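You operate a simulated robot arm through the tools that you are given. There is no shell and no other tool. Be economical: measure what you need, move in short steps, check, and stop when the job is done.

You run a simulated robot arm. Do the job below in one go: nothing can be reset, and whatever is moved stays where it is left.

JOB
Thin the paint on the right plate at N23 with 2 more drops of water under High light.
Fine: dial to High first and that half off at the end; water from the dish beside the three jars by the teal-banded dropper; work it in with the teal-banded muller; put both back; the box's other half stays lit, its plate untouched.
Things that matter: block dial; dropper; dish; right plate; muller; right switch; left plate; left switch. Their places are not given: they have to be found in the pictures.

It is judged by the outcome, as a careful person would: the job done as asked, and still so three seconds after it is handed in. It fails if anything else is knocked over, pushed out of place, dropped, spilled or broken.

ROBOT AND FRAMES
A 6-joint arm with a two-finger parallel gripper, fixed in place. Base frame: the origin is at the foot of the arm, x ahead of it, y to its left, z up; the work surface is at about z = 950. Lengths are in mm, angles in degrees, forces in N, time in s.
With the tool pointing down near the work surface it reaches from about 220 to 660 mm from the base axis. Its first joint turns from -66.0 to 66.0 degrees. Payload 2.9 kg.
Tool frame: the origin (TCP) lies between the finger pads and is the grasp point; the fingertips stand 30 mm ahead of it; z points along the fingers, y is the line along which they close. The gripper opens to 110 mm. The fingers are 20 mm wide and 10 mm thick; the gripper's body (48 by 112 mm) begins 55 mm behind the TCP.
Orientation is told as [roll, pitch, yaw] about the base's x, y, z axes, in that order, counted from this pose: with the fingers straight down and closing along the base's y, the tool's x points along the base's -x, its y along +y and its z along -z.

CONTROLS
- The arm moves only by the tool arm_command. Its argument "plan" is a list of rows, each a list of 7 numbers: the shift along the base's x, y, z in cm, then the turn, a rotation vector about the base's x, y, z in degrees, then the gripper command, from -1 (shut) to 1 (fully open), values between in proportion. In form: [[tx, ty, tz, ax, ay, az, grip], ...]. A call has 1 to 10 rows; each row is the pose to reach, as a shift and turn from the pose commanded when the call began. Each row takes 0.2 s and may step no farther than 50 mm and 8.6 degrees from the row before; otherwise, or with a gripper value out of range, the whole call is refused. A pose out of reach is approached as far as the arm can. The call stops where the force on the tool passes 80 N (or 10 N more than at its start, if that is more) or the arm is blocked; 0.2 s more then pass. The fingers move at their own pace (about 108 mm/s each) and stop on an object; they squeeze with about 35 N. The grip force told is the motor's: it shows also when the fingers shut on nothing. Time passes only in rows, and 0.2 s behind the last, so rows that repeat a pose let the fingers close. It gives the time, the measured TCP pose, the force on the tool (base axes), the opening and the grip force at its end, in the units of the frame above (readings bear some noise).
- Cameras (640 x 400 px; columns grow to the right, rows downward): "scene" is fixed at [78.3, 431.8, 1394.9]; the picture's right is [-0.76, -0.65, 0.00], its down [-0.31, 0.36, -0.88] and it looks along [0.57, -0.67, -0.47] (base axes); focal length 298 px, centre (320, 200). "wrist" rides on the gripper at [-36, 0, -57] in the tool frame; the picture's right is [0.00, -1.00, 0.00], its down [0.97, 0.00, -0.24] and it looks along [0.24, 0.00, 0.97] (tool axes); focal length 218 px, centre (320, 200).
- get_image(camera): a new picture of that camera. The clock stands still meanwhile.
- measure_at(camera, pixels): for up to 12 pixels [column, row] of the newest picture of that camera ("zoom" is the newest enlarged one), the place [x, y, z] in the base frame of the surface seen there, good to about 2 mm. The clock stands still meanwhile.
- zoom(camera, box): a new picture of the part [left, top, right, bottom] of that camera's present view, enlarged. The clock stands still meanwhile.
- hand_in(): hands the job in; it is judged then, once.

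Go step by step. Measure first, check grasps and placings, and put right what went wrong. The budget is 80 turns and 34 pictures, counting those below and the enlarged ones. Unless the task says otherwise, let go and move clear before handing in, and close with one line.

The tools are called after ">>>" as a command line: name --pt "numbers of a row" for each row, then --argument value for the rest, lists and objects as JSON in quotes. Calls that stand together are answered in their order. arm_command: Moves the arm, as the interface text tells. Its arguments: {"type":"object","properties":{"plan":{"type":"array","items":{"type":"array","items":{"type":"number"}}}},"required":["plan"]} The other tools are called the same way: get_image (camera) takes a picture; measure_at (camera, pixels) gives the place of the surface under pixels of a picture; zoom (camera, box) takes an enlarged picture of a part of a camera's view; hand_in () hands the job in.

At the start:

```text
t: 0.0
tool_pos: [365.7, -166.7, 1287.7]
tool_rot: [0.0, -0.1, 0.0]
contact_force: [-0.3, 0.4, 0.2]
finger_gap: 110.1
gripper_force: 0.0
```

scene: 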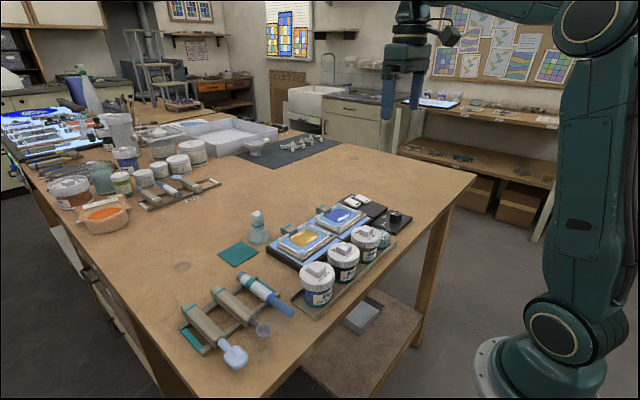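
wrist: 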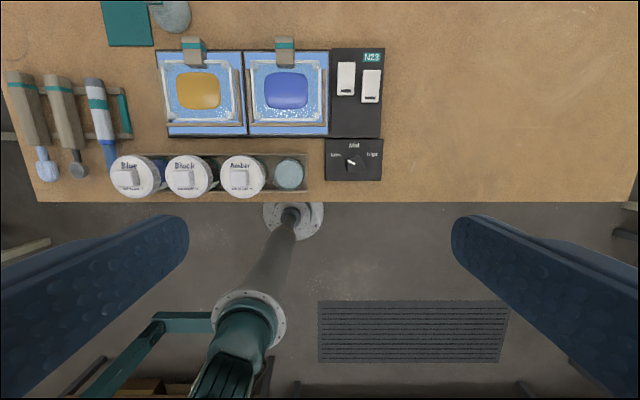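

The wrist view shows the light box with two plates (around 200,90 and 287,90), N23 block with switches and a dial (352,160), jars, a water dish (289,173), and tools at left. I'll zoom in for detail.

>>> zoom --camera "wrist" --box '[230, 30, 400, 200]'

>>> zoom --camera "wrist" --box '[0, 0, 240, 200]'

>>> zoom --camera "scene" --box '[170, 180, 420, 380]'

```text
2.35 times, centred on (315, 115) of wrist
```

zoom: 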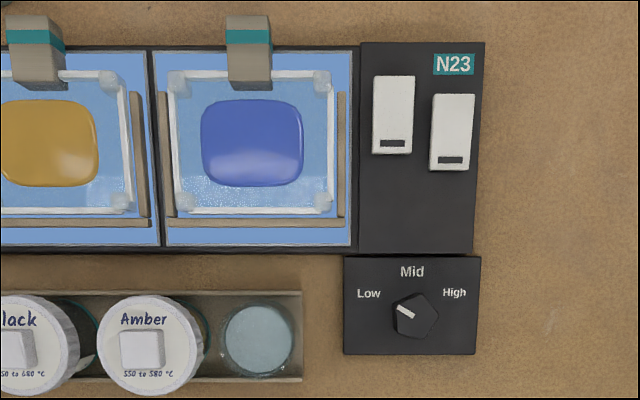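

```text
2.00 times, centred on (120, 100) of wrist
```

zoom: 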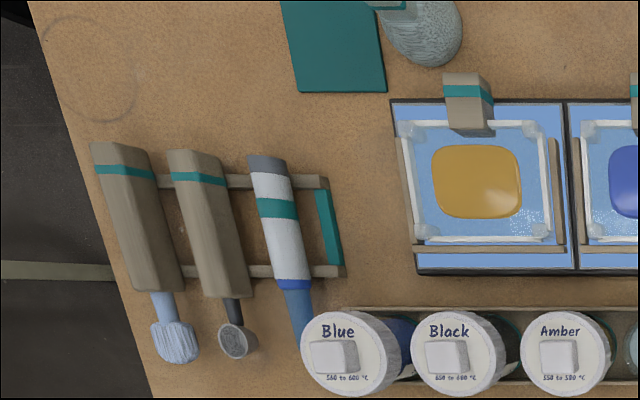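

```text
2.00 times, centred on (295, 280) of scene
```

zoom: 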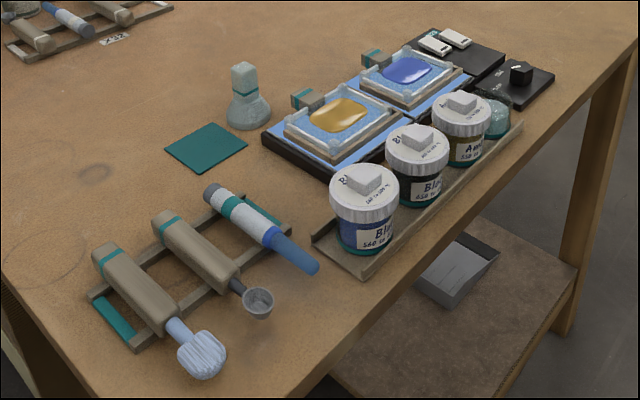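

The zooms show dial pointing to Low/Mid side, switches at wrist (346,78) and (371,86), dropper at (102,110), muller at (172,15). I'll measure the main points.

>>> measure_at --camera "wrist" --pixels '[[355.4, 164], [351, 161.5], [346, 68], [346, 91], [371, 78], [371, 99], [335, 178], [287, 90], [284, 48], [289, 173], [289, 160], [325, 85]]'

>>> measure_at --camera "scene" --pixels '[[256, 214], [258, 230], [257, 241], [243, 277], [255, 285], [263, 290], [274, 298], [290, 313], [293, 280], [284, 296], [386, 237], [403, 214]]'

>>> measure_at --camera "zoom" --pixels '[[213, 190], [230, 207], [252, 221], [270, 236], [290, 250], [315, 267], [240, 72], [250, 92], [248, 120], [495, 105], [520, 66], [513, 68]]'

```text
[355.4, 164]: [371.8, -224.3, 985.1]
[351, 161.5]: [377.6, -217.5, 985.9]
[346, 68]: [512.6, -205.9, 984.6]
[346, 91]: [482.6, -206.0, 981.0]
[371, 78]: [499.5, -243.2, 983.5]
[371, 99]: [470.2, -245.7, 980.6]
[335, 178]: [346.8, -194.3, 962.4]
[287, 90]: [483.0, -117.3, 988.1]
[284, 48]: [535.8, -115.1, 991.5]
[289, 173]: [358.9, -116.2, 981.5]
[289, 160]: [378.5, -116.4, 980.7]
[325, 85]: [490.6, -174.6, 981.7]
```

```text
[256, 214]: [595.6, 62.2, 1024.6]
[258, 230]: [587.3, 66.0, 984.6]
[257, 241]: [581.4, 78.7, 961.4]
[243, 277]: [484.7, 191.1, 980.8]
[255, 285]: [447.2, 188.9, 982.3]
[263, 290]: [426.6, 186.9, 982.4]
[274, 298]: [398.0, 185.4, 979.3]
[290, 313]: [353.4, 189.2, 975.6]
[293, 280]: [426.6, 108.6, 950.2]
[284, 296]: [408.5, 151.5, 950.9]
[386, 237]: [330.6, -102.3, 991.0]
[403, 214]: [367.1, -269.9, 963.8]
```

```text
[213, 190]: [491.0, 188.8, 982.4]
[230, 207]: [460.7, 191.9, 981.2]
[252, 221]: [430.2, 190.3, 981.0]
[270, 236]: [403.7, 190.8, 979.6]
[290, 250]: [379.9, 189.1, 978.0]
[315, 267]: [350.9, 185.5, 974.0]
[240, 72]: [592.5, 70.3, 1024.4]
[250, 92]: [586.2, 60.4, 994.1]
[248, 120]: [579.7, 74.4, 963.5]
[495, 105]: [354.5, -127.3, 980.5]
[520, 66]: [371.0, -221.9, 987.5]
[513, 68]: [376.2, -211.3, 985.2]
```

The dial knob is near (372,-223), top z≈986, mark pointing to Low. I'll move above it and look closely.

>>> arm_command --pt "0.2 -1.4 -4.5 0 0 0 0" --pt "0.4 -2.8 -9 0 0 0 0" --pt "0.6 -4.2 -13.5 0 0 0 0" --pt "0.7 -5.6 -18 0 0 0 0" --pt "0.7 -5.6 -18 0 0 0 0"

>>> zoom --camera "wrist" --box '[220, 130, 420, 260]'

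```text
t: 1.2
tool_pos: [372.1, -221.8, 1104.1]
tool_rot: [0.1, 0.0, 0.0]
contact_force: [0.2, -0.4, -0.7]
finger_gap: 55.2
gripper_force: 0.1
```

```text
3.08 times, centred on (320, 195) of wrist
```

zoom: 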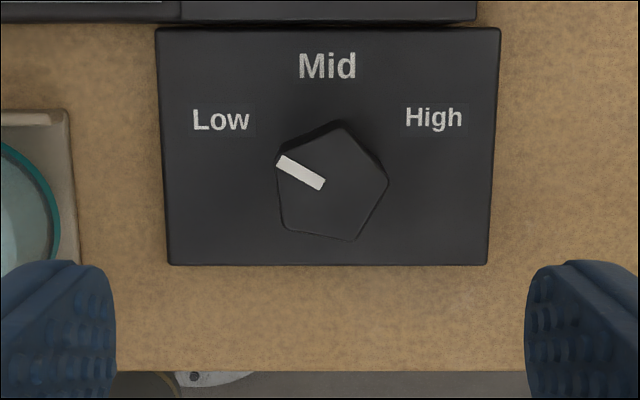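

The pentagonal knob's mark points at Low; its centre is at zoom (330,186). I'll measure it and the pose of the plate's panel.

>>> measure_at --camera "zoom" --pixels '[[330, 186], [345, 126], [384, 182], [351, 236], [290, 226], [279, 161], [250, 240], [440, 160]]'

>>> arm_command --pt "0 0 0 0 0 8 0" --pt "0 0 0 0 0 16 0" --pt "0 0 0 0 0 24 0" --pt "0 0 0 0 0 32 0" --pt "0 0 0 0 0 40 0" --pt "0 0 0 0 0 46 0" --pt "0 0 0 0 0 46 0"

```text
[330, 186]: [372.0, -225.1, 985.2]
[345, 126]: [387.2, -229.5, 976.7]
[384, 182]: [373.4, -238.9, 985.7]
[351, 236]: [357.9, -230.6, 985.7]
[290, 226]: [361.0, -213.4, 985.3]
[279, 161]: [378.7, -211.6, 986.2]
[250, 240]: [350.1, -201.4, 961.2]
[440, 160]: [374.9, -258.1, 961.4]
```

```text
t: 2.8
tool_pos: [373.1, -222.9, 1104.6]
tool_rot: [0.0, -0.1, 46.1]
contact_force: [-0.1, 0.8, 0.1]
finger_gap: 54.9
gripper_force: 0.0
```

Knob centre is (372,-225), and the fingers are aligned with a vertex–flat axis. Descend and grip it.

>>> arm_command --pt "-0.2 -0.1 -4.5 0 0 0 0" --pt "-0.2 -0.1 -8 0 0 0 0" --pt "-0.2 -0.1 -10.6 0 0 0 0" --pt "-0.2 -0.1 -10.6 0 0 0 0" --pt "-0.2 -0.1 -10.6 0 0 0 -0.7" --pt "-0.2 -0.1 -10.6 0 0 0 -0.7"

```text
t: 4.2
tool_pos: [372.6, -224.0, 1001.2]
tool_rot: [-0.1, -0.1, 46.0]
contact_force: [5.9, -5.4, -7.5]
finger_gap: 30.0
gripper_force: 45.0
```

Fingers hold the knob (gap 30). Now turn clockwise in two calls.

>>> arm_command --pt "0.01 0.01 0 0 0 -8 -0.7" --pt "0.03 0.03 0 0 0 -16 -0.7" --pt "0.05 0.04 0 0 0 -24 -0.7" --pt "0.07 0.04 0 0 0 -32 -0.7" --pt "0.09 0.05 0 0 0 -40 -0.7" --pt "0.11 0.05 0 0 0 -48 -0.7" --pt "0.13 0.05 0 0 0 -56 -0.7" --pt "0.15 0.04 0 0 0 -64 -0.7"

>>> arm_command --pt "0.02 -0.01 0 0 0 -8 -0.7" --pt "0.04 -0.03 0 0 0 -16 -0.7" --pt "0.05 -0.04 0 0 0 -24 -0.7" --pt "0.07 -0.06 0 0 0 -32 -0.7" --pt "0.08 -0.08 0 0 0 -40 -0.7" --pt "0.09 -0.1 0 0 0 -48 -0.7" --pt "0.1 -0.12 0 0 0 -56 -0.7" --pt "0.1 -0.12 0 0 0 -56 -0.7"

>>> arm_command --pt "0 0 0 0 0 0 -0.1" --pt "0 0 0 0 0 0 -0.1" --pt "0 0 4 0 0 0 -0.1" --pt "0 0 8.5 0 0 0 -0.1" --pt "0 0 8.5 0 0 0 -0.1"

>>> get_image --camera "wrist"

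```text
t: 6.0
tool_pos: [372.5, -224.0, 1000.5]
tool_rot: [-0.1, -0.1, -18.1]
contact_force: [7.3, -8.3, -6.1]
finger_gap: 30.0
gripper_force: 45.6
```

```text
t: 7.8
tool_pos: [373.8, -226.9, 1001.0]
tool_rot: [-0.1, -0.1, -74.2]
contact_force: [4.5, -15.9, -4.0]
finger_gap: 29.7
gripper_force: 45.2
```

```text
t: 9.0
tool_pos: [373.6, -223.0, 1084.2]
tool_rot: [0.1, 0.0, -74.0]
contact_force: [-0.8, 0.2, -1.0]
finger_gap: 49.6
gripper_force: 0.0
```

```text
27 pictures are left
```

wrist: 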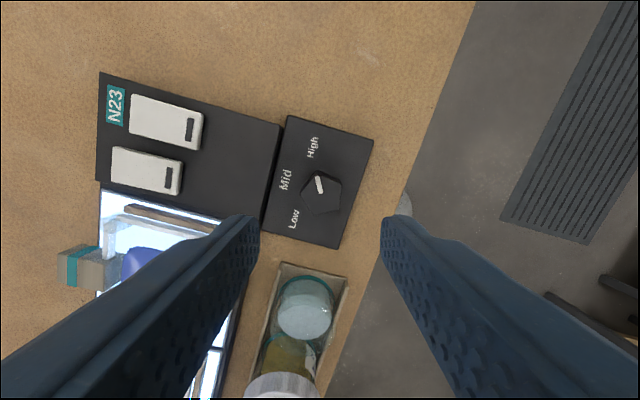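

Dial now reads High (mark at 62° right of Mid) and the right half is brighter. Next I'll go over the dropper and look at it.

>>> arm_command --pt "0.5 4.4 1.5 0 0 8 0" --pt "1.2 8.8 3 0 0 16 0" --pt "1.8 13.2 4 0 0 24 0" --pt "2.4 17.6 5 0 0 32 0" --pt "3 22 5.5 0 0 40 0" --pt "3.6 26.4 6 0 0 48 0" --pt "4.2 30.8 6.5 0 0 56 0" --pt "4.8 35.2 7 0 0 64 0" --pt "5.4 39.4 7 0 0 72 0" --pt "5.6 41.3 7 0 0 74 0"

>>> get_image --camera "wrist"

>>> zoom --camera "scene" --box '[190, 250, 350, 350]'

```text
t: 11.2
tool_pos: [430.9, 187.2, 1156.5]
tool_rot: [0.0, -0.1, 0.1]
contact_force: [-0.9, 0.6, 0.2]
finger_gap: 55.1
gripper_force: 0.1
```

```text
26 pictures are left
```

wrist: 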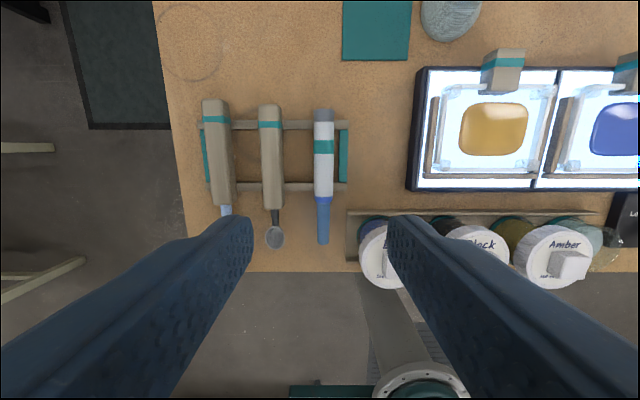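

```text
4.00 times, centred on (270, 300) of scene
```

zoom: 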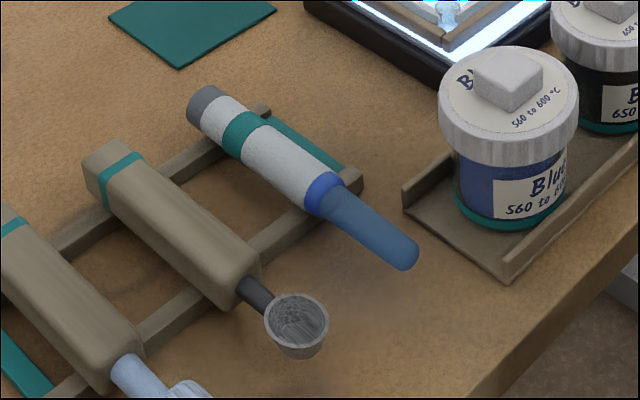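

Dropper lies at column 324 (white body rows 120–197, blue nozzle down to row 243), with a teal rack side strip at (343,155) close by. I'll measure these and the dish and neighbours.

>>> measure_at --camera "wrist" --pixels '[[324, 112], [324, 130], [324, 155], [324, 180], [324, 199], [323, 220], [323, 241], [343, 155], [343, 125], [343, 186], [298, 187], [298, 125]]'

>>> measure_at --camera "wrist" --pixels '[[271, 155], [281, 155], [315, 155], [333, 155], [317, 220], [329, 220], [372, 250], [563, 265], [440, 170], [610, 240], [597, 225], [623, 256]]'

```text
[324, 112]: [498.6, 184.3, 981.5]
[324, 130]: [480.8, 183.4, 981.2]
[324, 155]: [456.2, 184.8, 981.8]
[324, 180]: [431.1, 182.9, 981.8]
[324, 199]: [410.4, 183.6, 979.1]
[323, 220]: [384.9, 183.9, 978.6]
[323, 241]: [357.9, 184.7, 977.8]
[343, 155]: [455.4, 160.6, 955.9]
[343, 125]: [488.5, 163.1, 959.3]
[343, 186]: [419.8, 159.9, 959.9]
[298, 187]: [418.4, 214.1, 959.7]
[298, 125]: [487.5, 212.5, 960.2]
```

```text
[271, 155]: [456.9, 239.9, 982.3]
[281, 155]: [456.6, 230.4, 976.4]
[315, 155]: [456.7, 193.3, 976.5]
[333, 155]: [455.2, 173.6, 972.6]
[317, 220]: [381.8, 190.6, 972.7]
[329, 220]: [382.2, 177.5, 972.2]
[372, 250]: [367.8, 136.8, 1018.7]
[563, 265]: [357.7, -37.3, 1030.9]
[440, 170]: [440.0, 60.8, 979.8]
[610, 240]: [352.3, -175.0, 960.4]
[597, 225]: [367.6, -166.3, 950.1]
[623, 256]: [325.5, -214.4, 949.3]
```

Dropper axis is y≈184, z≈971, white body 22 mm wide, tip at x≈353; strip top is z 956. I'll descend to x=455 with fingertips just above the strip and grip.

>>> arm_command --pt "1.2 -0.2 -4.5 0 0 0 -0.2" --pt "2.4 -0.3 -9 0 0 0 -0.22" --pt "2.4 -0.3 -13 0 0 0 -0.22" --pt "2.4 -0.3 -16.4 0 0 0 -0.22" --pt "2.4 -0.3 -16.4 0 0 0 -0.22" --pt "2.4 -0.3 -16.4 0 0 0 -0.8" --pt "2.4 -0.3 -16.4 0 0 0 -0.8"

```text
t: 12.8
tool_pos: [453.1, 186.4, 991.0]
tool_rot: [0.0, 0.0, 0.1]
contact_force: [0.1, 0.1, 0.3]
finger_gap: 21.2
gripper_force: 35.5
```

Gripped (gap 21, 35 N). I'll lift and check.

>>> arm_command --pt "0 0 2 0 0 0 -0.8" --pt "0 0 6 0 0 0 -0.8" --pt "0 0 10.5 0 0 0 -0.8" --pt "0 0 15 0 0 0 -0.8" --pt "0 0 19 0 0 0 -0.8"

>>> arm_command --pt "0 0 0 0 -8 0 -0.8" --pt "0 0 0 0 -16 0 -0.8" --pt "0 0 0 0 -24 0 -0.8" --pt "0 0 0 0 -32 0 -0.8" --pt "0 0 0 0 -40 0 -0.8" --pt "0 0 0 0 -48 0 -0.8" --pt "0 0 0 0 -56 0 -0.8" --pt "0 0 0 0 -64 0 -0.8" --pt "0 0 0 0 -72 0 -0.8" --pt "0 0 0 0 -72 0 -0.8"

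>>> get_image --camera "scene"

```text
t: 14.0
tool_pos: [450.8, 184.6, 1183.7]
tool_rot: [0.0, 0.0, 0.0]
contact_force: [-0.4, 0.1, -1.2]
finger_gap: 21.1
gripper_force: 35.0
```

```text
t: 16.2
tool_pos: [453.4, 185.6, 1181.9]
tool_rot: [-0.1, -72.1, 0.0]
contact_force: [-0.2, -0.9, -1.8]
finger_gap: 21.1
gripper_force: 35.1
```

```text
24 pictures are left
```

scene: 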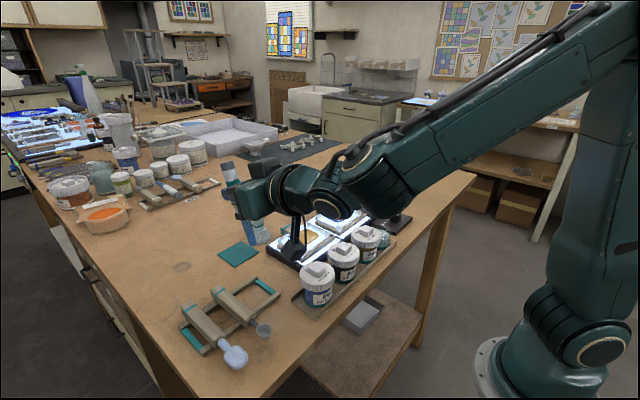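

The dropper is held and tilted, blue end down at about (255,235). I'll zoom to verify clearance and the tip.

>>> zoom --camera "scene" --box '[210, 140, 410, 270]'

```text
3.08 times, centred on (310, 205) of scene
```

zoom: 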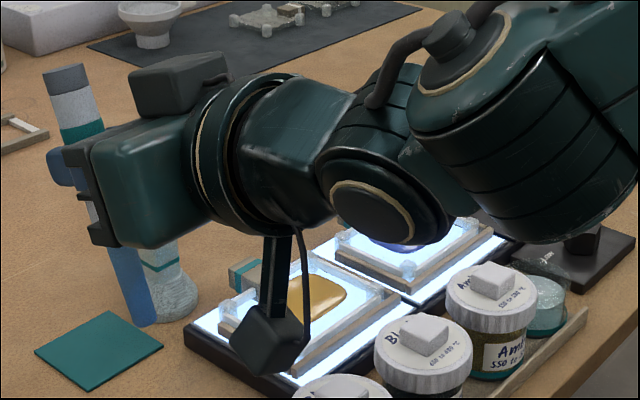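

A small box on a boom hangs below the wrist (zoom 265,340). I'll measure how low it hangs, and the nozzle tip.

>>> measure_at --camera "zoom" --pixels '[[265, 310], [265, 370], [300, 340], [240, 340], [275, 250], [145, 320], [125, 255], [95, 205], [65, 75], [235, 325], [300, 365]]'

```text
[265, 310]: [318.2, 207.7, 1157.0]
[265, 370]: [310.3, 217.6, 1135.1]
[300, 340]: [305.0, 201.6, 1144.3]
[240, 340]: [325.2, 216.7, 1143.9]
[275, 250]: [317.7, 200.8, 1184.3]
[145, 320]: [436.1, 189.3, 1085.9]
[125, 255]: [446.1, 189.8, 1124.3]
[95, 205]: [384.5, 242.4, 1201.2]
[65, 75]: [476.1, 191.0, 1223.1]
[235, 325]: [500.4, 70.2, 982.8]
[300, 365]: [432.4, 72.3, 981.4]
```

Tip is about (-12,0,-100) from the TCP, and the boom box hangs 50 mm below it but 130 mm behind, which leaves clearance. Now locate the dish precisely.

>>> zoom --camera "scene" --box '[330, 190, 430, 260]'

```text
5.71 times, centred on (380, 225) of scene
```

zoom: 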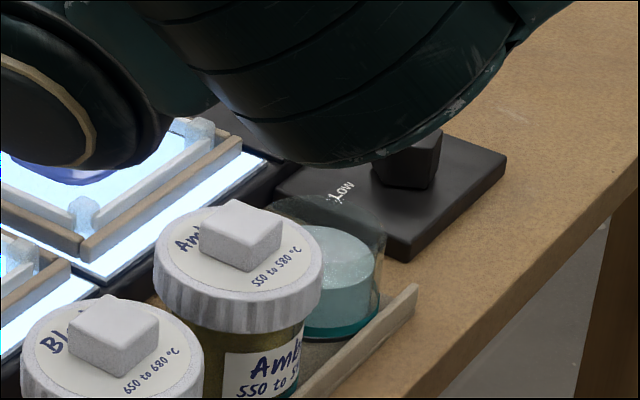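

>>> measure_at --camera "zoom" --pixels '[[345, 250], [320, 235], [365, 265], [340, 300], [330, 198], [380, 235], [250, 245], [345, 332], [310, 330], [265, 205], [300, 200], [374, 300]]'

```text
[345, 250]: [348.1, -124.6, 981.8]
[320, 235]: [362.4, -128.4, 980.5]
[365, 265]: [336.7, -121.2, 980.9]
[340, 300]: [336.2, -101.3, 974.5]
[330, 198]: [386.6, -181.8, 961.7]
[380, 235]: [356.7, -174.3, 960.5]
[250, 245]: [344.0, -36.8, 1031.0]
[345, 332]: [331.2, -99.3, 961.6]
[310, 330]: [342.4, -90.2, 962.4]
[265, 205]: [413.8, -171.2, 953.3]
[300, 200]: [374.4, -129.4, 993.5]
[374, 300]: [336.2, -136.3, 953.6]
```

Water surface is z≈981, dish centre ≈(359,-117), rim ≈z 993+. I'll carry the dropper above it at this height and look.

>>> arm_command --pt "-1.2 -4.3 0 0 0 0 -0.8" --pt "-2.4 -8.6 0 0 0 0 -0.8" --pt "-3.6 -12.9 0 0 0 0 -0.8" --pt "-4.8 -17.2 0 0 0 0 -0.8" --pt "-6 -21.5 0 0 0 0 -0.8" --pt "-7.2 -25.8 0 0 0 0 -0.8" --pt "-8.2 -30.2 0 0 0 0 -0.8" --pt "-8.2 -30.2 -4 0 0 0 -0.8" --pt "-8.2 -30.2 -4 0 0 0 -0.8"

>>> zoom --camera "scene" --box '[300, 140, 460, 260]'

```text
t: 18.2
tool_pos: [373.8, -117.7, 1143.5]
tool_rot: [-0.1, -72.0, 0.0]
contact_force: [1.2, -0.2, -0.6]
finger_gap: 21.1
gripper_force: 34.5
```

```text
3.33 times, centred on (380, 200) of scene
```

zoom: 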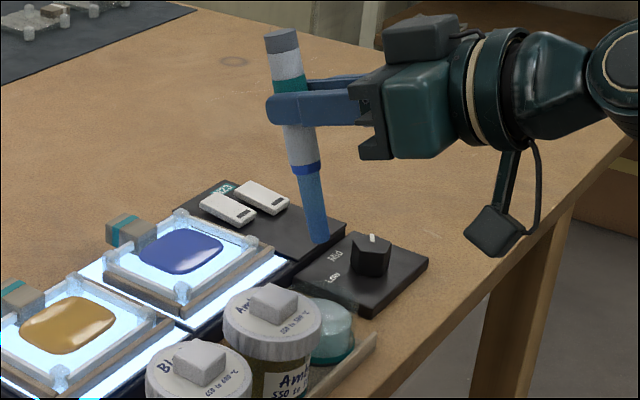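

The dropper hangs above the dish area with tip at zoom (318,240). Checking the tip location.

>>> measure_at --camera "zoom" --pixels '[[318, 240], [311, 236], [325, 236], [315, 225], [307, 190], [335, 320], [300, 130]]'

```text
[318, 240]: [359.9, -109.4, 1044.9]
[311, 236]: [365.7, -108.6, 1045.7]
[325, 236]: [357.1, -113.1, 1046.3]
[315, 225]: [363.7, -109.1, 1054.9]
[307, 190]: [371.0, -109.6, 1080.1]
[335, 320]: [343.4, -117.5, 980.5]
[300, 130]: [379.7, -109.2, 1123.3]
```

Tip axis is ≈(362,-117), bottom z≈1043. Dip about 7 mm below the water surface and check force.

>>> arm_command --pt "-0.3 0 -2 0 0 0 -0.8" --pt "-0.3 0 -4 0 0 0 -0.8" --pt "-0.3 0 -5.5 0 0 0 -0.8" --pt "-0.3 0 -6.8 0 0 0 -0.8" --pt "-0.3 0 -6.8 0 0 0 -0.8" --pt "-0.3 0 -6.8 0 0 0 -0.8" --pt "-0.3 0 -6.8 0 0 0 -0.8"

>>> zoom --camera "scene" --box '[300, 140, 460, 260]'

```text
t: 19.8
tool_pos: [393.4, -134.1, 1090.1]
tool_rot: [0.1, -71.9, -0.1]
contact_force: [1.6, -0.4, -1.1]
finger_gap: 21.1
gripper_force: 34.6
out of reach, approached as far as the arm can: row 1, 2, 3, 4, 5, 6, 7
```

```text
3.33 times, centred on (380, 200) of scene
```

zoom: 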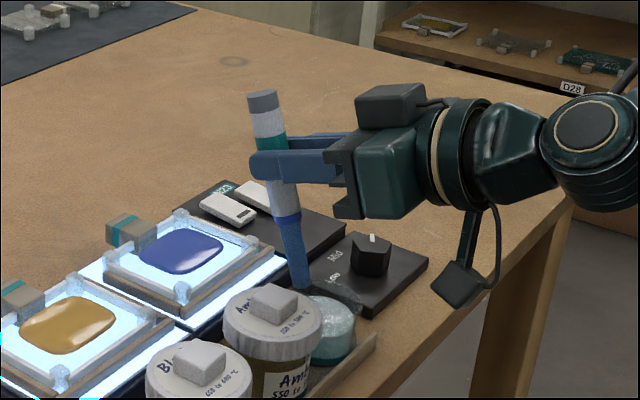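

The pose was out of reach at this tilt; the arm stopped at (393,-134,1090) without contact. I'll raise and reduce the tilt to about 50°.

>>> arm_command --pt "0 0 2.5 0 0 0 -0.8" --pt "0 0 5 0 0 0 -0.8" --pt "0 0 5 0 8 0 -0.8" --pt "0 0 5 0 16 0 -0.8" --pt "0 0 5 0 24 0 -0.8" --pt "0 0 5 0 24 0 -0.8"

```text
t: 21.2
tool_pos: [393.9, -132.5, 1140.0]
tool_rot: [0.0, -48.0, -0.1]
contact_force: [0.4, -0.6, -1.4]
finger_gap: 21.0
gripper_force: 34.7
```

Now at 48° tilt. I'll yaw the tool 48° (wrist toward the dial side, away from the jars) to gain reach, then tilt back to 64° and position the tip over the dish.

>>> arm_command --pt "0 0 1 0 0 8 -0.8" --pt "0 0 2 0 0 16 -0.8" --pt "0 0 3 0 0 24 -0.8" --pt "0 0 3 0 0 32 -0.8" --pt "0 0 3 0 0 40 -0.8" --pt "0 0 3 0 0 48 -0.8" --pt "0 0 3 0 0 48 -0.8"

>>> arm_command --pt "-0.5 1 0 5.9 -5.3 0 -0.8" --pt "-1 2 0 11.9 -10.7 0 -0.8" --pt "-2 3.3 0 11.9 -10.7 0 -0.8" --pt "-2 3.3 -3 11.9 -10.7 0 -0.8" --pt "-2 3.3 -3 11.9 -10.7 0 -0.8"

>>> zoom --camera "scene" --box '[300, 140, 460, 260]'

```text
t: 22.8
tool_pos: [393.8, -133.2, 1169.3]
tool_rot: [0.0, -48.0, 48.0]
contact_force: [-0.2, 0.0, -0.9]
finger_gap: 21.0
gripper_force: 35.0
```

```text
t: 24.0
tool_pos: [374.7, -99.9, 1138.8]
tool_rot: [-0.1, -64.1, 48.0]
contact_force: [-0.1, 0.1, 0.0]
finger_gap: 20.8
gripper_force: 34.8
```

```text
3.33 times, centred on (380, 200) of scene
```

zoom: 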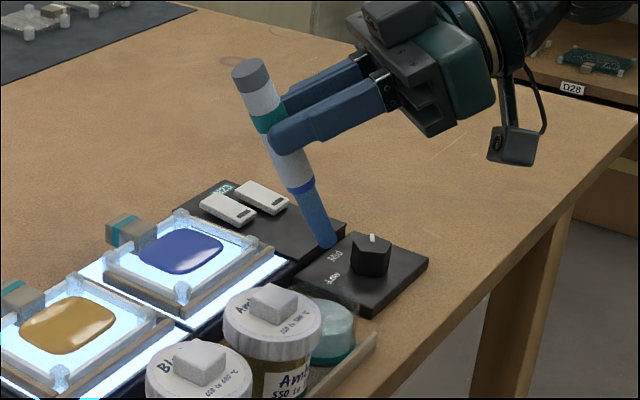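

>>> measure_at --camera "zoom" --pixels '[[330, 243], [323, 240], [336, 240], [325, 225], [310, 190], [300, 160]]'

```text
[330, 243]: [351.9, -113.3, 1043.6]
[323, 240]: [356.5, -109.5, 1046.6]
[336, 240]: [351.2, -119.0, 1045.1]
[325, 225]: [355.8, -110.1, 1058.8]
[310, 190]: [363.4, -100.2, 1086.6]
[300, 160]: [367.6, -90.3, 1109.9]
```

Tip centre ≈(357,-118,1042) as intended. Descend 68 mm to dip.

>>> arm_command --pt "0 0 -2 0 0 0 -0.8" --pt "0 0 -4 0 0 0 -0.8" --pt "0 0 -5.5 0 0 0 -0.8" --pt "0 0 -6.8 0 0 0 -0.8" --pt "0 0 -6.8 0 0 0 -0.8" --pt "0 0 -6.8 0 0 0 -0.8" --pt "0 0 -6.8 0 0 0 -0.8" --pt "0 0 -6.8 0 0 0 -0.8"

>>> zoom --camera "scene" --box '[300, 140, 460, 260]'

```text
t: 25.8
tool_pos: [375.2, -101.0, 1069.0]
tool_rot: [0.1, -64.1, 47.9]
contact_force: [0.5, 0.5, -0.7]
finger_gap: 21.2
gripper_force: 34.5
```

```text
3.33 times, centred on (380, 200) of scene
```

zoom: 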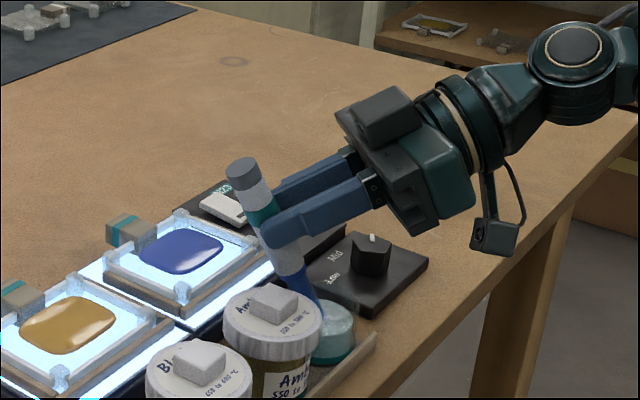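

Tip at z≈972 is in the water, no contact. Lift and inspect the tip.

>>> arm_command --pt "0 0 2 0 0 0 -0.8" --pt "0 0 5 0 0 0 -0.8" --pt "0 0 8 0 0 0 -0.8" --pt "0 0 8 0 0 0 -0.8"

>>> zoom --camera "scene" --box '[345, 160, 425, 210]'

```text
t: 26.8
tool_pos: [374.9, -99.9, 1150.5]
tool_rot: [0.1, -64.1, 47.9]
contact_force: [0.1, 0.1, -2.0]
finger_gap: 21.2
gripper_force: 35.2
```

```text
8.00 times, centred on (385, 185) of scene
```

zoom: 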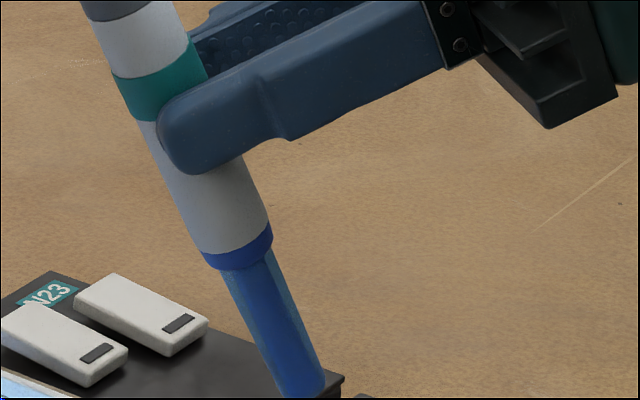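

The nozzle has turned a deeper blue, so it appears filled. Carry it over the right plate's paint at (483,-117), tip well above.

>>> arm_command --pt "4 0 0 0 0 0 -0.8" --pt "8 0.1 0 0 0 0 -0.8" --pt "12.5 0.2 0 0 0 0 -0.8" --pt "12.5 0.2 -1.5 0 0 0 -0.8" --pt "12.5 0.2 -1.5 0 0 0 -0.8"

>>> zoom --camera "scene" --box '[280, 150, 400, 240]'

```text
t: 28.0
tool_pos: [497.7, -100.0, 1134.6]
tool_rot: [0.0, -64.2, 47.8]
contact_force: [0.1, -0.5, -1.4]
finger_gap: 21.0
gripper_force: 35.5
```

```text
4.44 times, centred on (340, 195) of scene
```

zoom: 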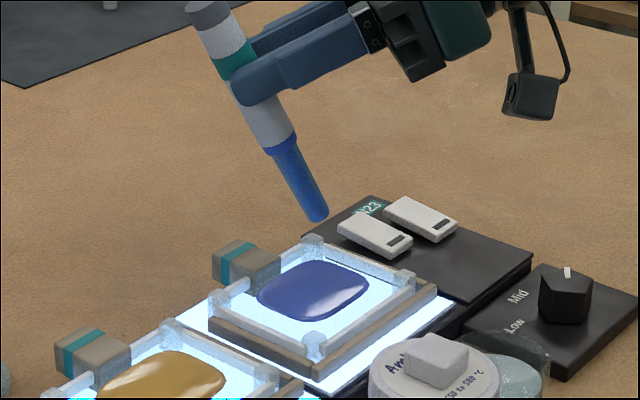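

No change yet; tip ≈50 mm above the paint. Lower to ≈15 mm above and look.

>>> arm_command --pt "0 0 -2 0 0 0 -0.8" --pt "0 0 -3.3 0 0 0 -0.8"

>>> zoom --camera "scene" --box '[290, 160, 390, 230]'

```text
t: 28.6
tool_pos: [497.1, -99.2, 1101.5]
tool_rot: [0.0, -64.1, 48.0]
contact_force: [-0.6, -0.3, -1.2]
finger_gap: 21.2
gripper_force: 35.4
```

```text
5.71 times, centred on (340, 195) of scene
```

zoom: 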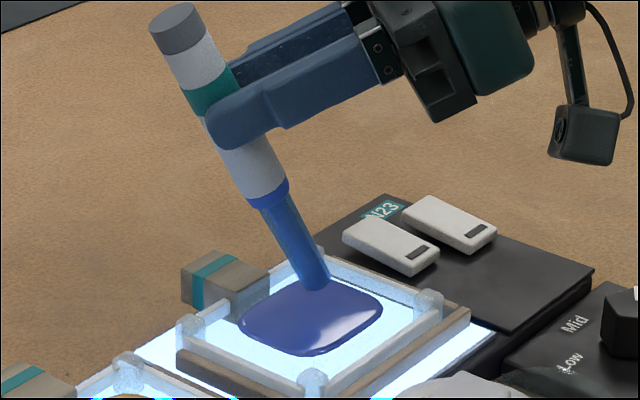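

The nozzle seems paler again, as if a drop was released. I'll lift away and compare at the same zoom.

>>> arm_command --pt "0 0 2 0 0 0 -0.8" --pt "0 0 5 0 0 0 -0.8"

>>> zoom --camera "scene" --box '[280, 150, 400, 240]'

```text
t: 29.2
tool_pos: [497.0, -99.2, 1152.0]
tool_rot: [0.2, -64.1, 47.7]
contact_force: [0.3, -0.2, -0.7]
finger_gap: 21.2
gripper_force: 34.8
```

```text
4.44 times, centred on (340, 195) of scene
```

zoom: 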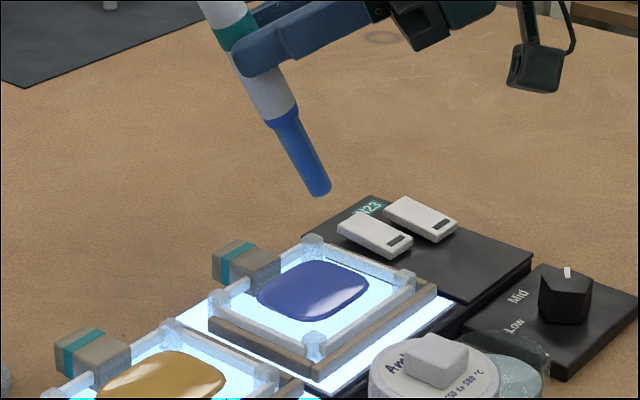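

Compare nozzle and paint colour more closely at high zoom.

>>> zoom --camera "scene" --box '[310, 165, 390, 215]'

```text
8.00 times, centred on (350, 190) of scene
```

zoom: 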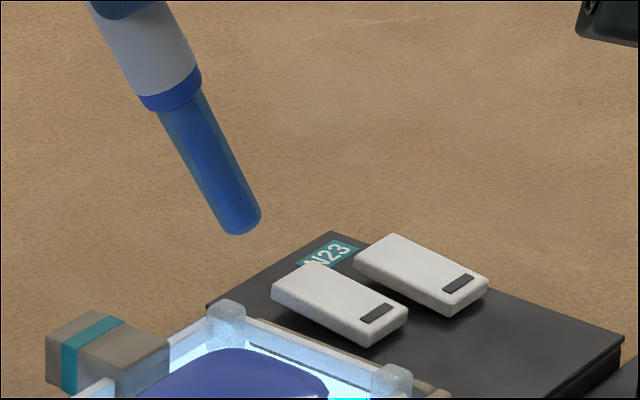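

The nozzle still looks filled, so likely no drop has fallen yet. I'll go closer (tip ≈4 mm above the paint) with a brief dwell, then back up and look.

>>> arm_command --pt "0 0 -4 0 0 0 -0.8" --pt "0 0 -6.1 0 0 0 -0.8" --pt "0 0 -6.1 0 0 0 -0.8"

>>> zoom --camera "scene" --box '[290, 160, 390, 230]'

```text
t: 30.0
tool_pos: [497.2, -98.2, 1092.7]
tool_rot: [0.1, -64.1, 48.0]
contact_force: [-0.4, 0.7, -0.6]
finger_gap: 21.1
gripper_force: 35.3
```

```text
5.71 times, centred on (340, 195) of scene
```

zoom: 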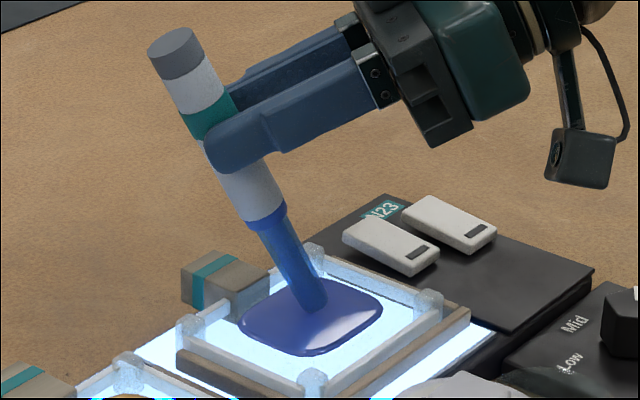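

No visible change. I'll try one squeeze pulse of the grip (−0.8 → −1 → −0.8) here.

>>> arm_command --pt "0 0 0 0 0 0 -1" --pt "0 0 0 0 0 0 -1"

>>> zoom --camera "scene" --box '[290, 160, 390, 230]'

```text
t: 30.6
tool_pos: [497.4, -98.5, 1092.1]
tool_rot: [0.0, -64.1, 48.0]
contact_force: [-0.5, -0.6, -0.4]
finger_gap: 21.2
gripper_force: 35.2
```

```text
5.71 times, centred on (340, 195) of scene
```

zoom: 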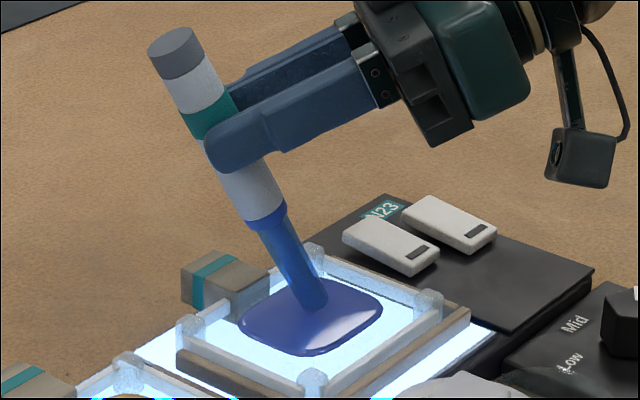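

No change from squeezing. I'll touch the tip lightly to the paint, then rise and look at the paint unobstructed.

>>> arm_command --pt "0 0 -0.4 0 0 0 -0.8" --pt "0 0 -0.8 0 0 0 -0.8"

>>> arm_command --pt "0 0 3 0 0 0 -0.8" --pt "0 0 6 0 0 0 -0.8"

>>> zoom --camera "scene" --box '[290, 160, 390, 230]'

```text
t: 31.2
tool_pos: [498.5, -96.7, 1086.4]
tool_rot: [-0.9, -64.5, 49.0]
contact_force: [0.9, 3.4, 23.8]
finger_gap: 21.0
gripper_force: 35.4
```

```text
t: 31.8
tool_pos: [498.3, -97.8, 1142.9]
tool_rot: [0.2, -64.0, 47.9]
contact_force: [-1.1, 1.1, -1.9]
finger_gap: 20.9
gripper_force: 35.3
```

```text
5.71 times, centred on (340, 195) of scene
```

zoom: 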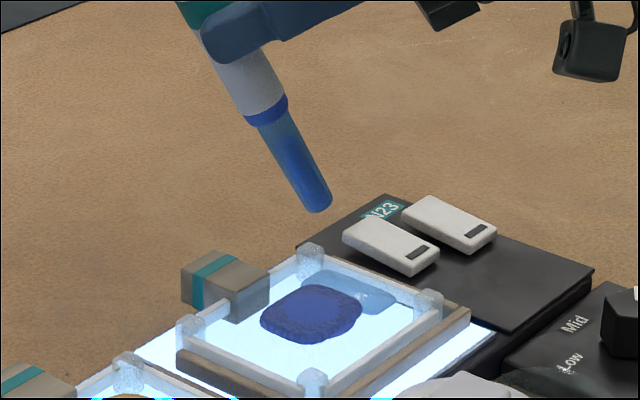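

The touch released water: a pale wet patch now lies beside the paint and the nozzle's fill level has dropped a little. I'll repeat one identical touch for the second drop and look.

>>> arm_command --pt "0 0 -3 0 0 0 -0.8" --pt "0 0 -5.2 0 0 0 -0.8" --pt "0 0 -5.6 0 0 0 -0.8" --pt "0 0 -6 0 0 0 -0.8"

>>> arm_command --pt "0 0 3 0 0 0 -0.8" --pt "0 0 6 0 0 0 -0.8"

>>> zoom --camera "scene" --box '[290, 160, 390, 230]'

```text
t: 32.8
tool_pos: [498.5, -97.8, 1087.0]
tool_rot: [-0.9, -64.3, 48.8]
contact_force: [0.0, 1.6, 22.2]
finger_gap: 21.3
gripper_force: 34.9
```

```text
t: 33.4
tool_pos: [499.3, -100.5, 1142.0]
tool_rot: [0.2, -64.1, 47.7]
contact_force: [-0.6, 0.2, -1.5]
finger_gap: 21.2
gripper_force: 34.8
```

```text
5.71 times, centred on (340, 195) of scene
```

zoom: 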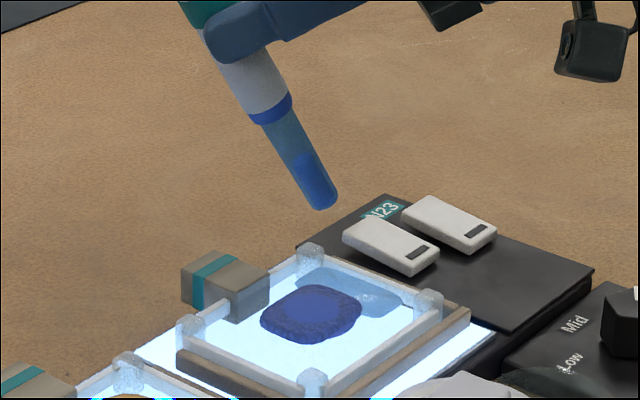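

The patch grew and the fill level fell again: two drops are in. Now return the dropper: lift, unyaw, move to the rack, then untilt.

>>> arm_command --pt "0 0 4 0 0 -4 -0.8" --pt "-0.5 3 6 0 0 -12 -0.8" --pt "-1 7.5 6 0 0 -20 -0.8" --pt "-2 12 6 0 0 -28 -0.8" --pt "-3 16.5 6 0 0 -36 -0.8" --pt "-4 21 6 0 0 -44 -0.8" --pt "-4.6 25.3 6 0 0 -48 -0.8" --pt "-4.6 28.5 6 0 0 -48 -0.8" --pt "-4.6 28.5 6 0 0 -48 -0.8"

>>> arm_command --pt "0 0 0 0 8 0 -0.8" --pt "0 0 0 0 16 0 -0.8" --pt "0 0 0 0 24 0 -0.8" --pt "0 0 0 0 32 0 -0.8" --pt "0 0 0 0 40 0 -0.8" --pt "0 0 0 0 48 0 -0.8" --pt "0 0 0 0 56 0 -0.8" --pt "0 0 0 0 64 0 -0.8" --pt "0 0 0 0 64 0 -0.8"

```text
t: 35.4
tool_pos: [452.7, 184.8, 1203.2]
tool_rot: [0.2, -64.1, -0.3]
contact_force: [0.7, -0.4, -0.5]
finger_gap: 21.1
gripper_force: 34.4
```

```text
t: 37.4
tool_pos: [452.9, 186.1, 1206.2]
tool_rot: [-0.2, 0.1, -0.1]
contact_force: [-0.5, -0.5, 0.2]
finger_gap: 21.0
gripper_force: 34.7
```

Upright again above the rack. Check the dropper's alignment in the grip before lowering.

>>> zoom --camera "scene" --box '[190, 130, 350, 340]'

```text
1.90 times, centred on (270, 235) of scene
```

zoom: 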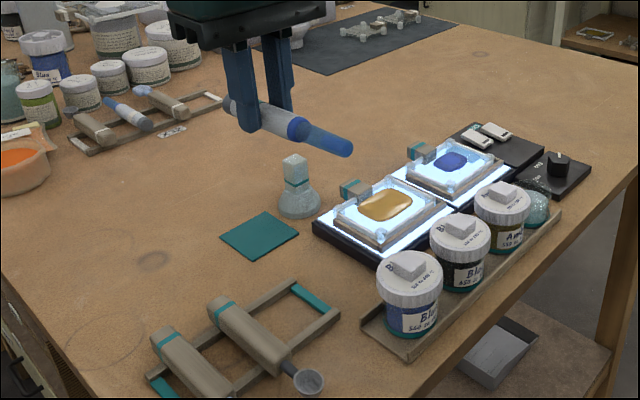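

>>> measure_at --camera "zoom" --pixels '[[345, 147], [320, 138], [300, 130], [275, 118], [232, 105], [294, 162], [291, 178], [297, 205], [262, 235]]'

```text
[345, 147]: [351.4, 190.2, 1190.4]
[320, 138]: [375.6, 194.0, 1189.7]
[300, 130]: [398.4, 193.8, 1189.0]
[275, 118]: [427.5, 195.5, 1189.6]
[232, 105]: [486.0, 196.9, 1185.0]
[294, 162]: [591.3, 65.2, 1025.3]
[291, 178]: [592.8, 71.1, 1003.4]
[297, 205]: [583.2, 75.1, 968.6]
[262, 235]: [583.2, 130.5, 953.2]
```

Dropper is level and unslipped. Lower it onto the rack and release.

>>> arm_command --pt "0 0 -5 0 0 0 -0.8" --pt "0 0 -10 0 0 0 -0.8" --pt "0 0 -15 0 0 0 -0.8" --pt "0 0 -18.5 0 0 0 -0.8" --pt "0 0 -20.5 0 0 0 -0.8" --pt "0 0 -21.4 0 0 0 -0.8" --pt "0 0 -21.4 0 0 0 -0.8"

```text
t: 39.0
tool_pos: [452.9, 185.8, 990.5]
tool_rot: [0.2, -0.5, 0.1]
contact_force: [-1.2, 0.8, 31.9]
finger_gap: 21.5
gripper_force: 35.0
```

It rests on the rack (32 N light press). Release, rise, and move above the muller.

>>> arm_command --pt "0 0 0.1 0 0 0 -0.25" --pt "0 0 0.1 0 0 0 -0.25" --pt "0 0 4 0 0 0 -0.25" --pt "0 0 9 0 0 0 -0.2" --pt "2 -3 12 0 0 0 -0.1" --pt "5 -6 13 0 0 0 0" --pt "8.5 -9 13.5 0 0 0 0" --pt "12 -12 13.5 0 0 0 0" --pt "12 -12 13.5 0 0 0 0"

>>> get_image --camera "wrist"

```text
t: 41.0
tool_pos: [570.7, 64.0, 1125.3]
tool_rot: [0.0, -0.1, 0.0]
contact_force: [-0.6, -0.2, -0.2]
finger_gap: 54.9
gripper_force: 0.0
```

```text
7 pictures are left
```

wrist: 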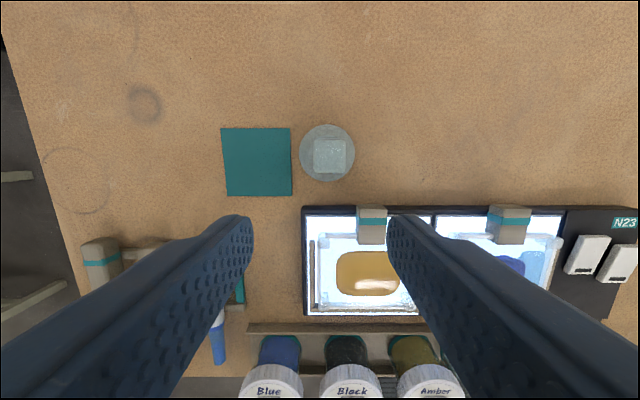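

The muller's square top is at (331,155), base circle centred at (327,153). Measure.

>>> measure_at --camera "wrist" --pixels '[[331, 155], [318, 155], [345, 155], [331, 143], [331, 170], [305, 152], [350, 135], [515, 265], [370, 238], [508, 238], [290, 190]]'

```text
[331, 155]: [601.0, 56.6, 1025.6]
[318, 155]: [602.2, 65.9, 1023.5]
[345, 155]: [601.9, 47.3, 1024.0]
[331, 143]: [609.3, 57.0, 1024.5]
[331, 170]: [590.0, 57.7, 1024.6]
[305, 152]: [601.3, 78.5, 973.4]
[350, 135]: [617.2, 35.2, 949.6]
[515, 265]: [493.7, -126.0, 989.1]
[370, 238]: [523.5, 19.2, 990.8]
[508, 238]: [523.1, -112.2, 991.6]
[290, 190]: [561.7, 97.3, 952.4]
```

Muller handle centre is (600,57), 20 mm wide, top z 1025. Descend and grip it with fingertips at ~z 990, then lift.

>>> arm_command --pt "1.5 -0.4 -2 0 0 0 0" --pt "2.95 -0.7 -4 0 0 0 0" --pt "2.95 -0.7 -8 0 0 0 0" --pt "2.95 -0.7 -10.5 0 0 0 0" --pt "2.95 -0.7 -10.5 0 0 0 0" --pt "2.95 -0.7 -10.5 0 0 0 -0.85" --pt "2.95 -0.7 -10.5 0 0 0 -0.85"

>>> arm_command --pt "0 0 2 0 0 0 -0.85" --pt "0 0 5 0 0 0 -0.85" --pt "0 0 8 0 0 0 -0.85" --pt "0 0 8 0 0 0 -0.85"

```text
t: 42.6
tool_pos: [603.7, 57.4, 1019.2]
tool_rot: [0.0, 0.0, 0.0]
contact_force: [0.2, -0.2, 0.0]
finger_gap: 23.8
gripper_force: 34.7
```

```text
t: 43.6
tool_pos: [602.4, 61.9, 1099.4]
tool_rot: [0.0, 0.0, 0.0]
contact_force: [0.4, -0.6, -1.7]
finger_gap: 23.7
gripper_force: 35.0
```

Muller is held (gap 24). Carry it to above the right plate's centre (483,-117) and lower until near contact (expected TCP z≈1056).

>>> arm_command --pt "-0.5 -4 1 0 0 0 -0.85" --pt "-1.5 -8.5 1 0 0 0 -0.85" --pt "-3 -13 1 0 0 0 -0.85" --pt "-6 -16.5 1 0 0 0 -0.85" --pt "-9.5 -17.6 1 0 0 0 -0.85" --pt "-11.9 -17.6 0 0 0 0 -0.85" --pt "-11.9 -17.6 -2 0 0 0 -0.85" --pt "-11.9 -17.6 -3.6 0 0 0 -0.85" --pt "-11.9 -17.6 -3.6 0 0 0 -0.85"

>>> zoom --camera "scene" --box '[290, 160, 390, 230]'

```text
t: 45.6
tool_pos: [482.9, -117.4, 1063.8]
tool_rot: [0.0, -0.1, 0.1]
contact_force: [0.3, 0.5, -2.0]
finger_gap: 23.6
gripper_force: 34.8
```

```text
5.71 times, centred on (340, 195) of scene
```

zoom: 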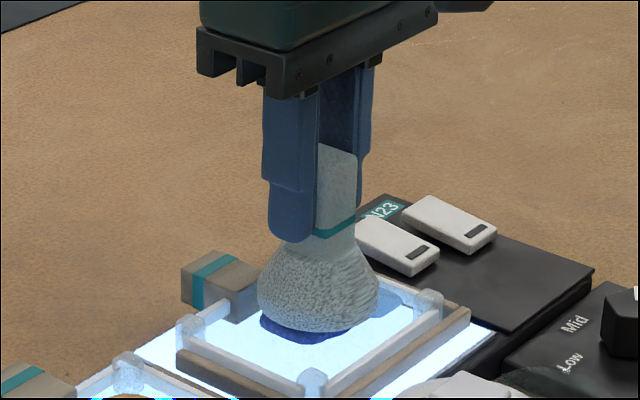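

Muller is centred over the paint. Lower gently to contact.

>>> arm_command --pt "0 0 -0.4 0 0 0 -0.85" --pt "0 0 -0.7 0 0 0 -0.85" --pt "0 0 -0.8 0 0 0 -0.85" --pt "0 0 -0.8 0 0 0 -0.85"

```text
t: 46.6
tool_pos: [483.9, -117.4, 1056.0]
tool_rot: [0.0, 0.0, 0.0]
contact_force: [0.1, 0.1, -1.9]
finger_gap: 23.9
gripper_force: 34.9
```

>>> arm_command --pt "0 0 -0.15 0 0 0 -0.85" --pt "0 0 -0.3 0 0 0 -0.85" --pt "0 0 -0.3 0 0 0 -0.85"

```text
t: 47.4
tool_pos: [484.3, -116.8, 1055.1]
tool_rot: [0.0, -0.3, 0.0]
contact_force: [-3.3, 0.7, 27.7]
finger_gap: 23.5
gripper_force: 35.0
```

Contact at TCP z≈1055 (28 N). Ease off slightly and make circular strokes of ~12 mm radius.

>>> arm_command --pt "0.6 0 0.12 0 0 0 -0.85" --pt "1.2 0 0.12 0 0 0 -0.85" --pt "0.85 0.85 0.12 0 0 0 -0.85" --pt "0 1.2 0.12 0 0 0 -0.85" --pt "-0.85 0.85 0.12 0 0 0 -0.85" --pt "-1.2 0 0.12 0 0 0 -0.85" --pt "-0.85 -0.85 0.12 0 0 0 -0.85" --pt "0 -1.2 0.12 0 0 0 -0.85" --pt "0.85 -0.85 0.12 0 0 0 -0.85" --pt "1.2 0 0.12 0 0 0 -0.85"

>>> zoom --camera "scene" --box '[290, 160, 390, 230]'

```text
t: 49.6
tool_pos: [492.7, -117.9, 1053.8]
tool_rot: [0.0, 0.1, -0.4]
contact_force: [-15.5, -14.1, 19.9]
finger_gap: 23.6
gripper_force: 35.6
```

```text
5.71 times, centred on (340, 195) of scene
```

zoom: 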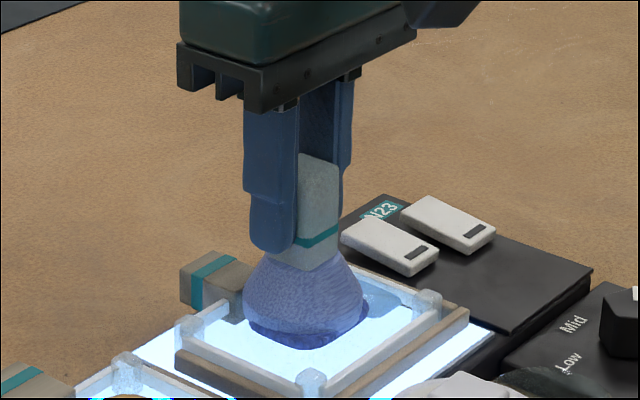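

The muller is working the paint and the plate hasn't shifted. Continue with more circles, then look.

>>> arm_command --pt "-0.35 0.85 0.03 0 0 0 -0.85" --pt "-1.2 1.2 0.03 0 0 0 -0.85" --pt "-2.05 0.85 0.03 0 0 0 -0.85" --pt "-2.4 0 0.03 0 0 0 -0.85" --pt "-2.05 -0.85 0.03 0 0 0 -0.85" --pt "-1.2 -1.2 0.03 0 0 0 -0.85" --pt "-0.35 -0.85 0.03 0 0 0 -0.85" --pt "0 0 0.03 0 0 0 -0.85"

>>> arm_command --pt "-0.35 0.85 0 0 0 0 -0.85" --pt "-1.2 1.2 0 0 0 0 -0.85" --pt "-2.05 0.85 0 0 0 0 -0.85" --pt "-2.4 0 0 0 0 0 -0.85" --pt "-2.05 -0.85 0 0 0 0 -0.85" --pt "-1.2 -1.2 0 0 0 0 -0.85" --pt "-0.35 -0.85 0 0 0 0 -0.85" --pt "-0.6 -0.3 0 0 0 0 -0.85" --pt "-1.2 0 0 0 0 0 -0.85"

>>> arm_command --pt "0 0 1 0 0 0 -0.85" --pt "0 0 4 0 0 0 -0.85" --pt "0 0 7.5 0 0 0 -0.85" --pt "0 0 7.5 0 0 0 -0.85"

>>> zoom --camera "scene" --box '[280, 150, 400, 240]'

```text
t: 51.4
tool_pos: [493.7, -118.5, 1052.7]
tool_rot: [0.0, 0.3, -0.5]
contact_force: [-20.6, -15.0, 16.4]
finger_gap: 23.8
gripper_force: 35.2
```

```text
t: 53.4
tool_pos: [483.2, -116.2, 1053.9]
tool_rot: [0.0, 0.0, -0.1]
contact_force: [1.7, -1.9, 1.9]
finger_gap: 23.8
gripper_force: 35.3
```

```text
t: 54.4
tool_pos: [484.6, -115.2, 1130.9]
tool_rot: [0.0, 0.0, -0.1]
contact_force: [0.4, -0.6, -1.7]
finger_gap: 23.7
gripper_force: 35.3
```

```text
4.44 times, centred on (340, 195) of scene
```

zoom: 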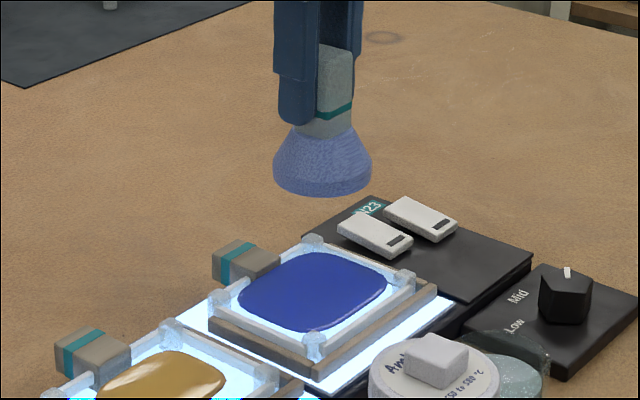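

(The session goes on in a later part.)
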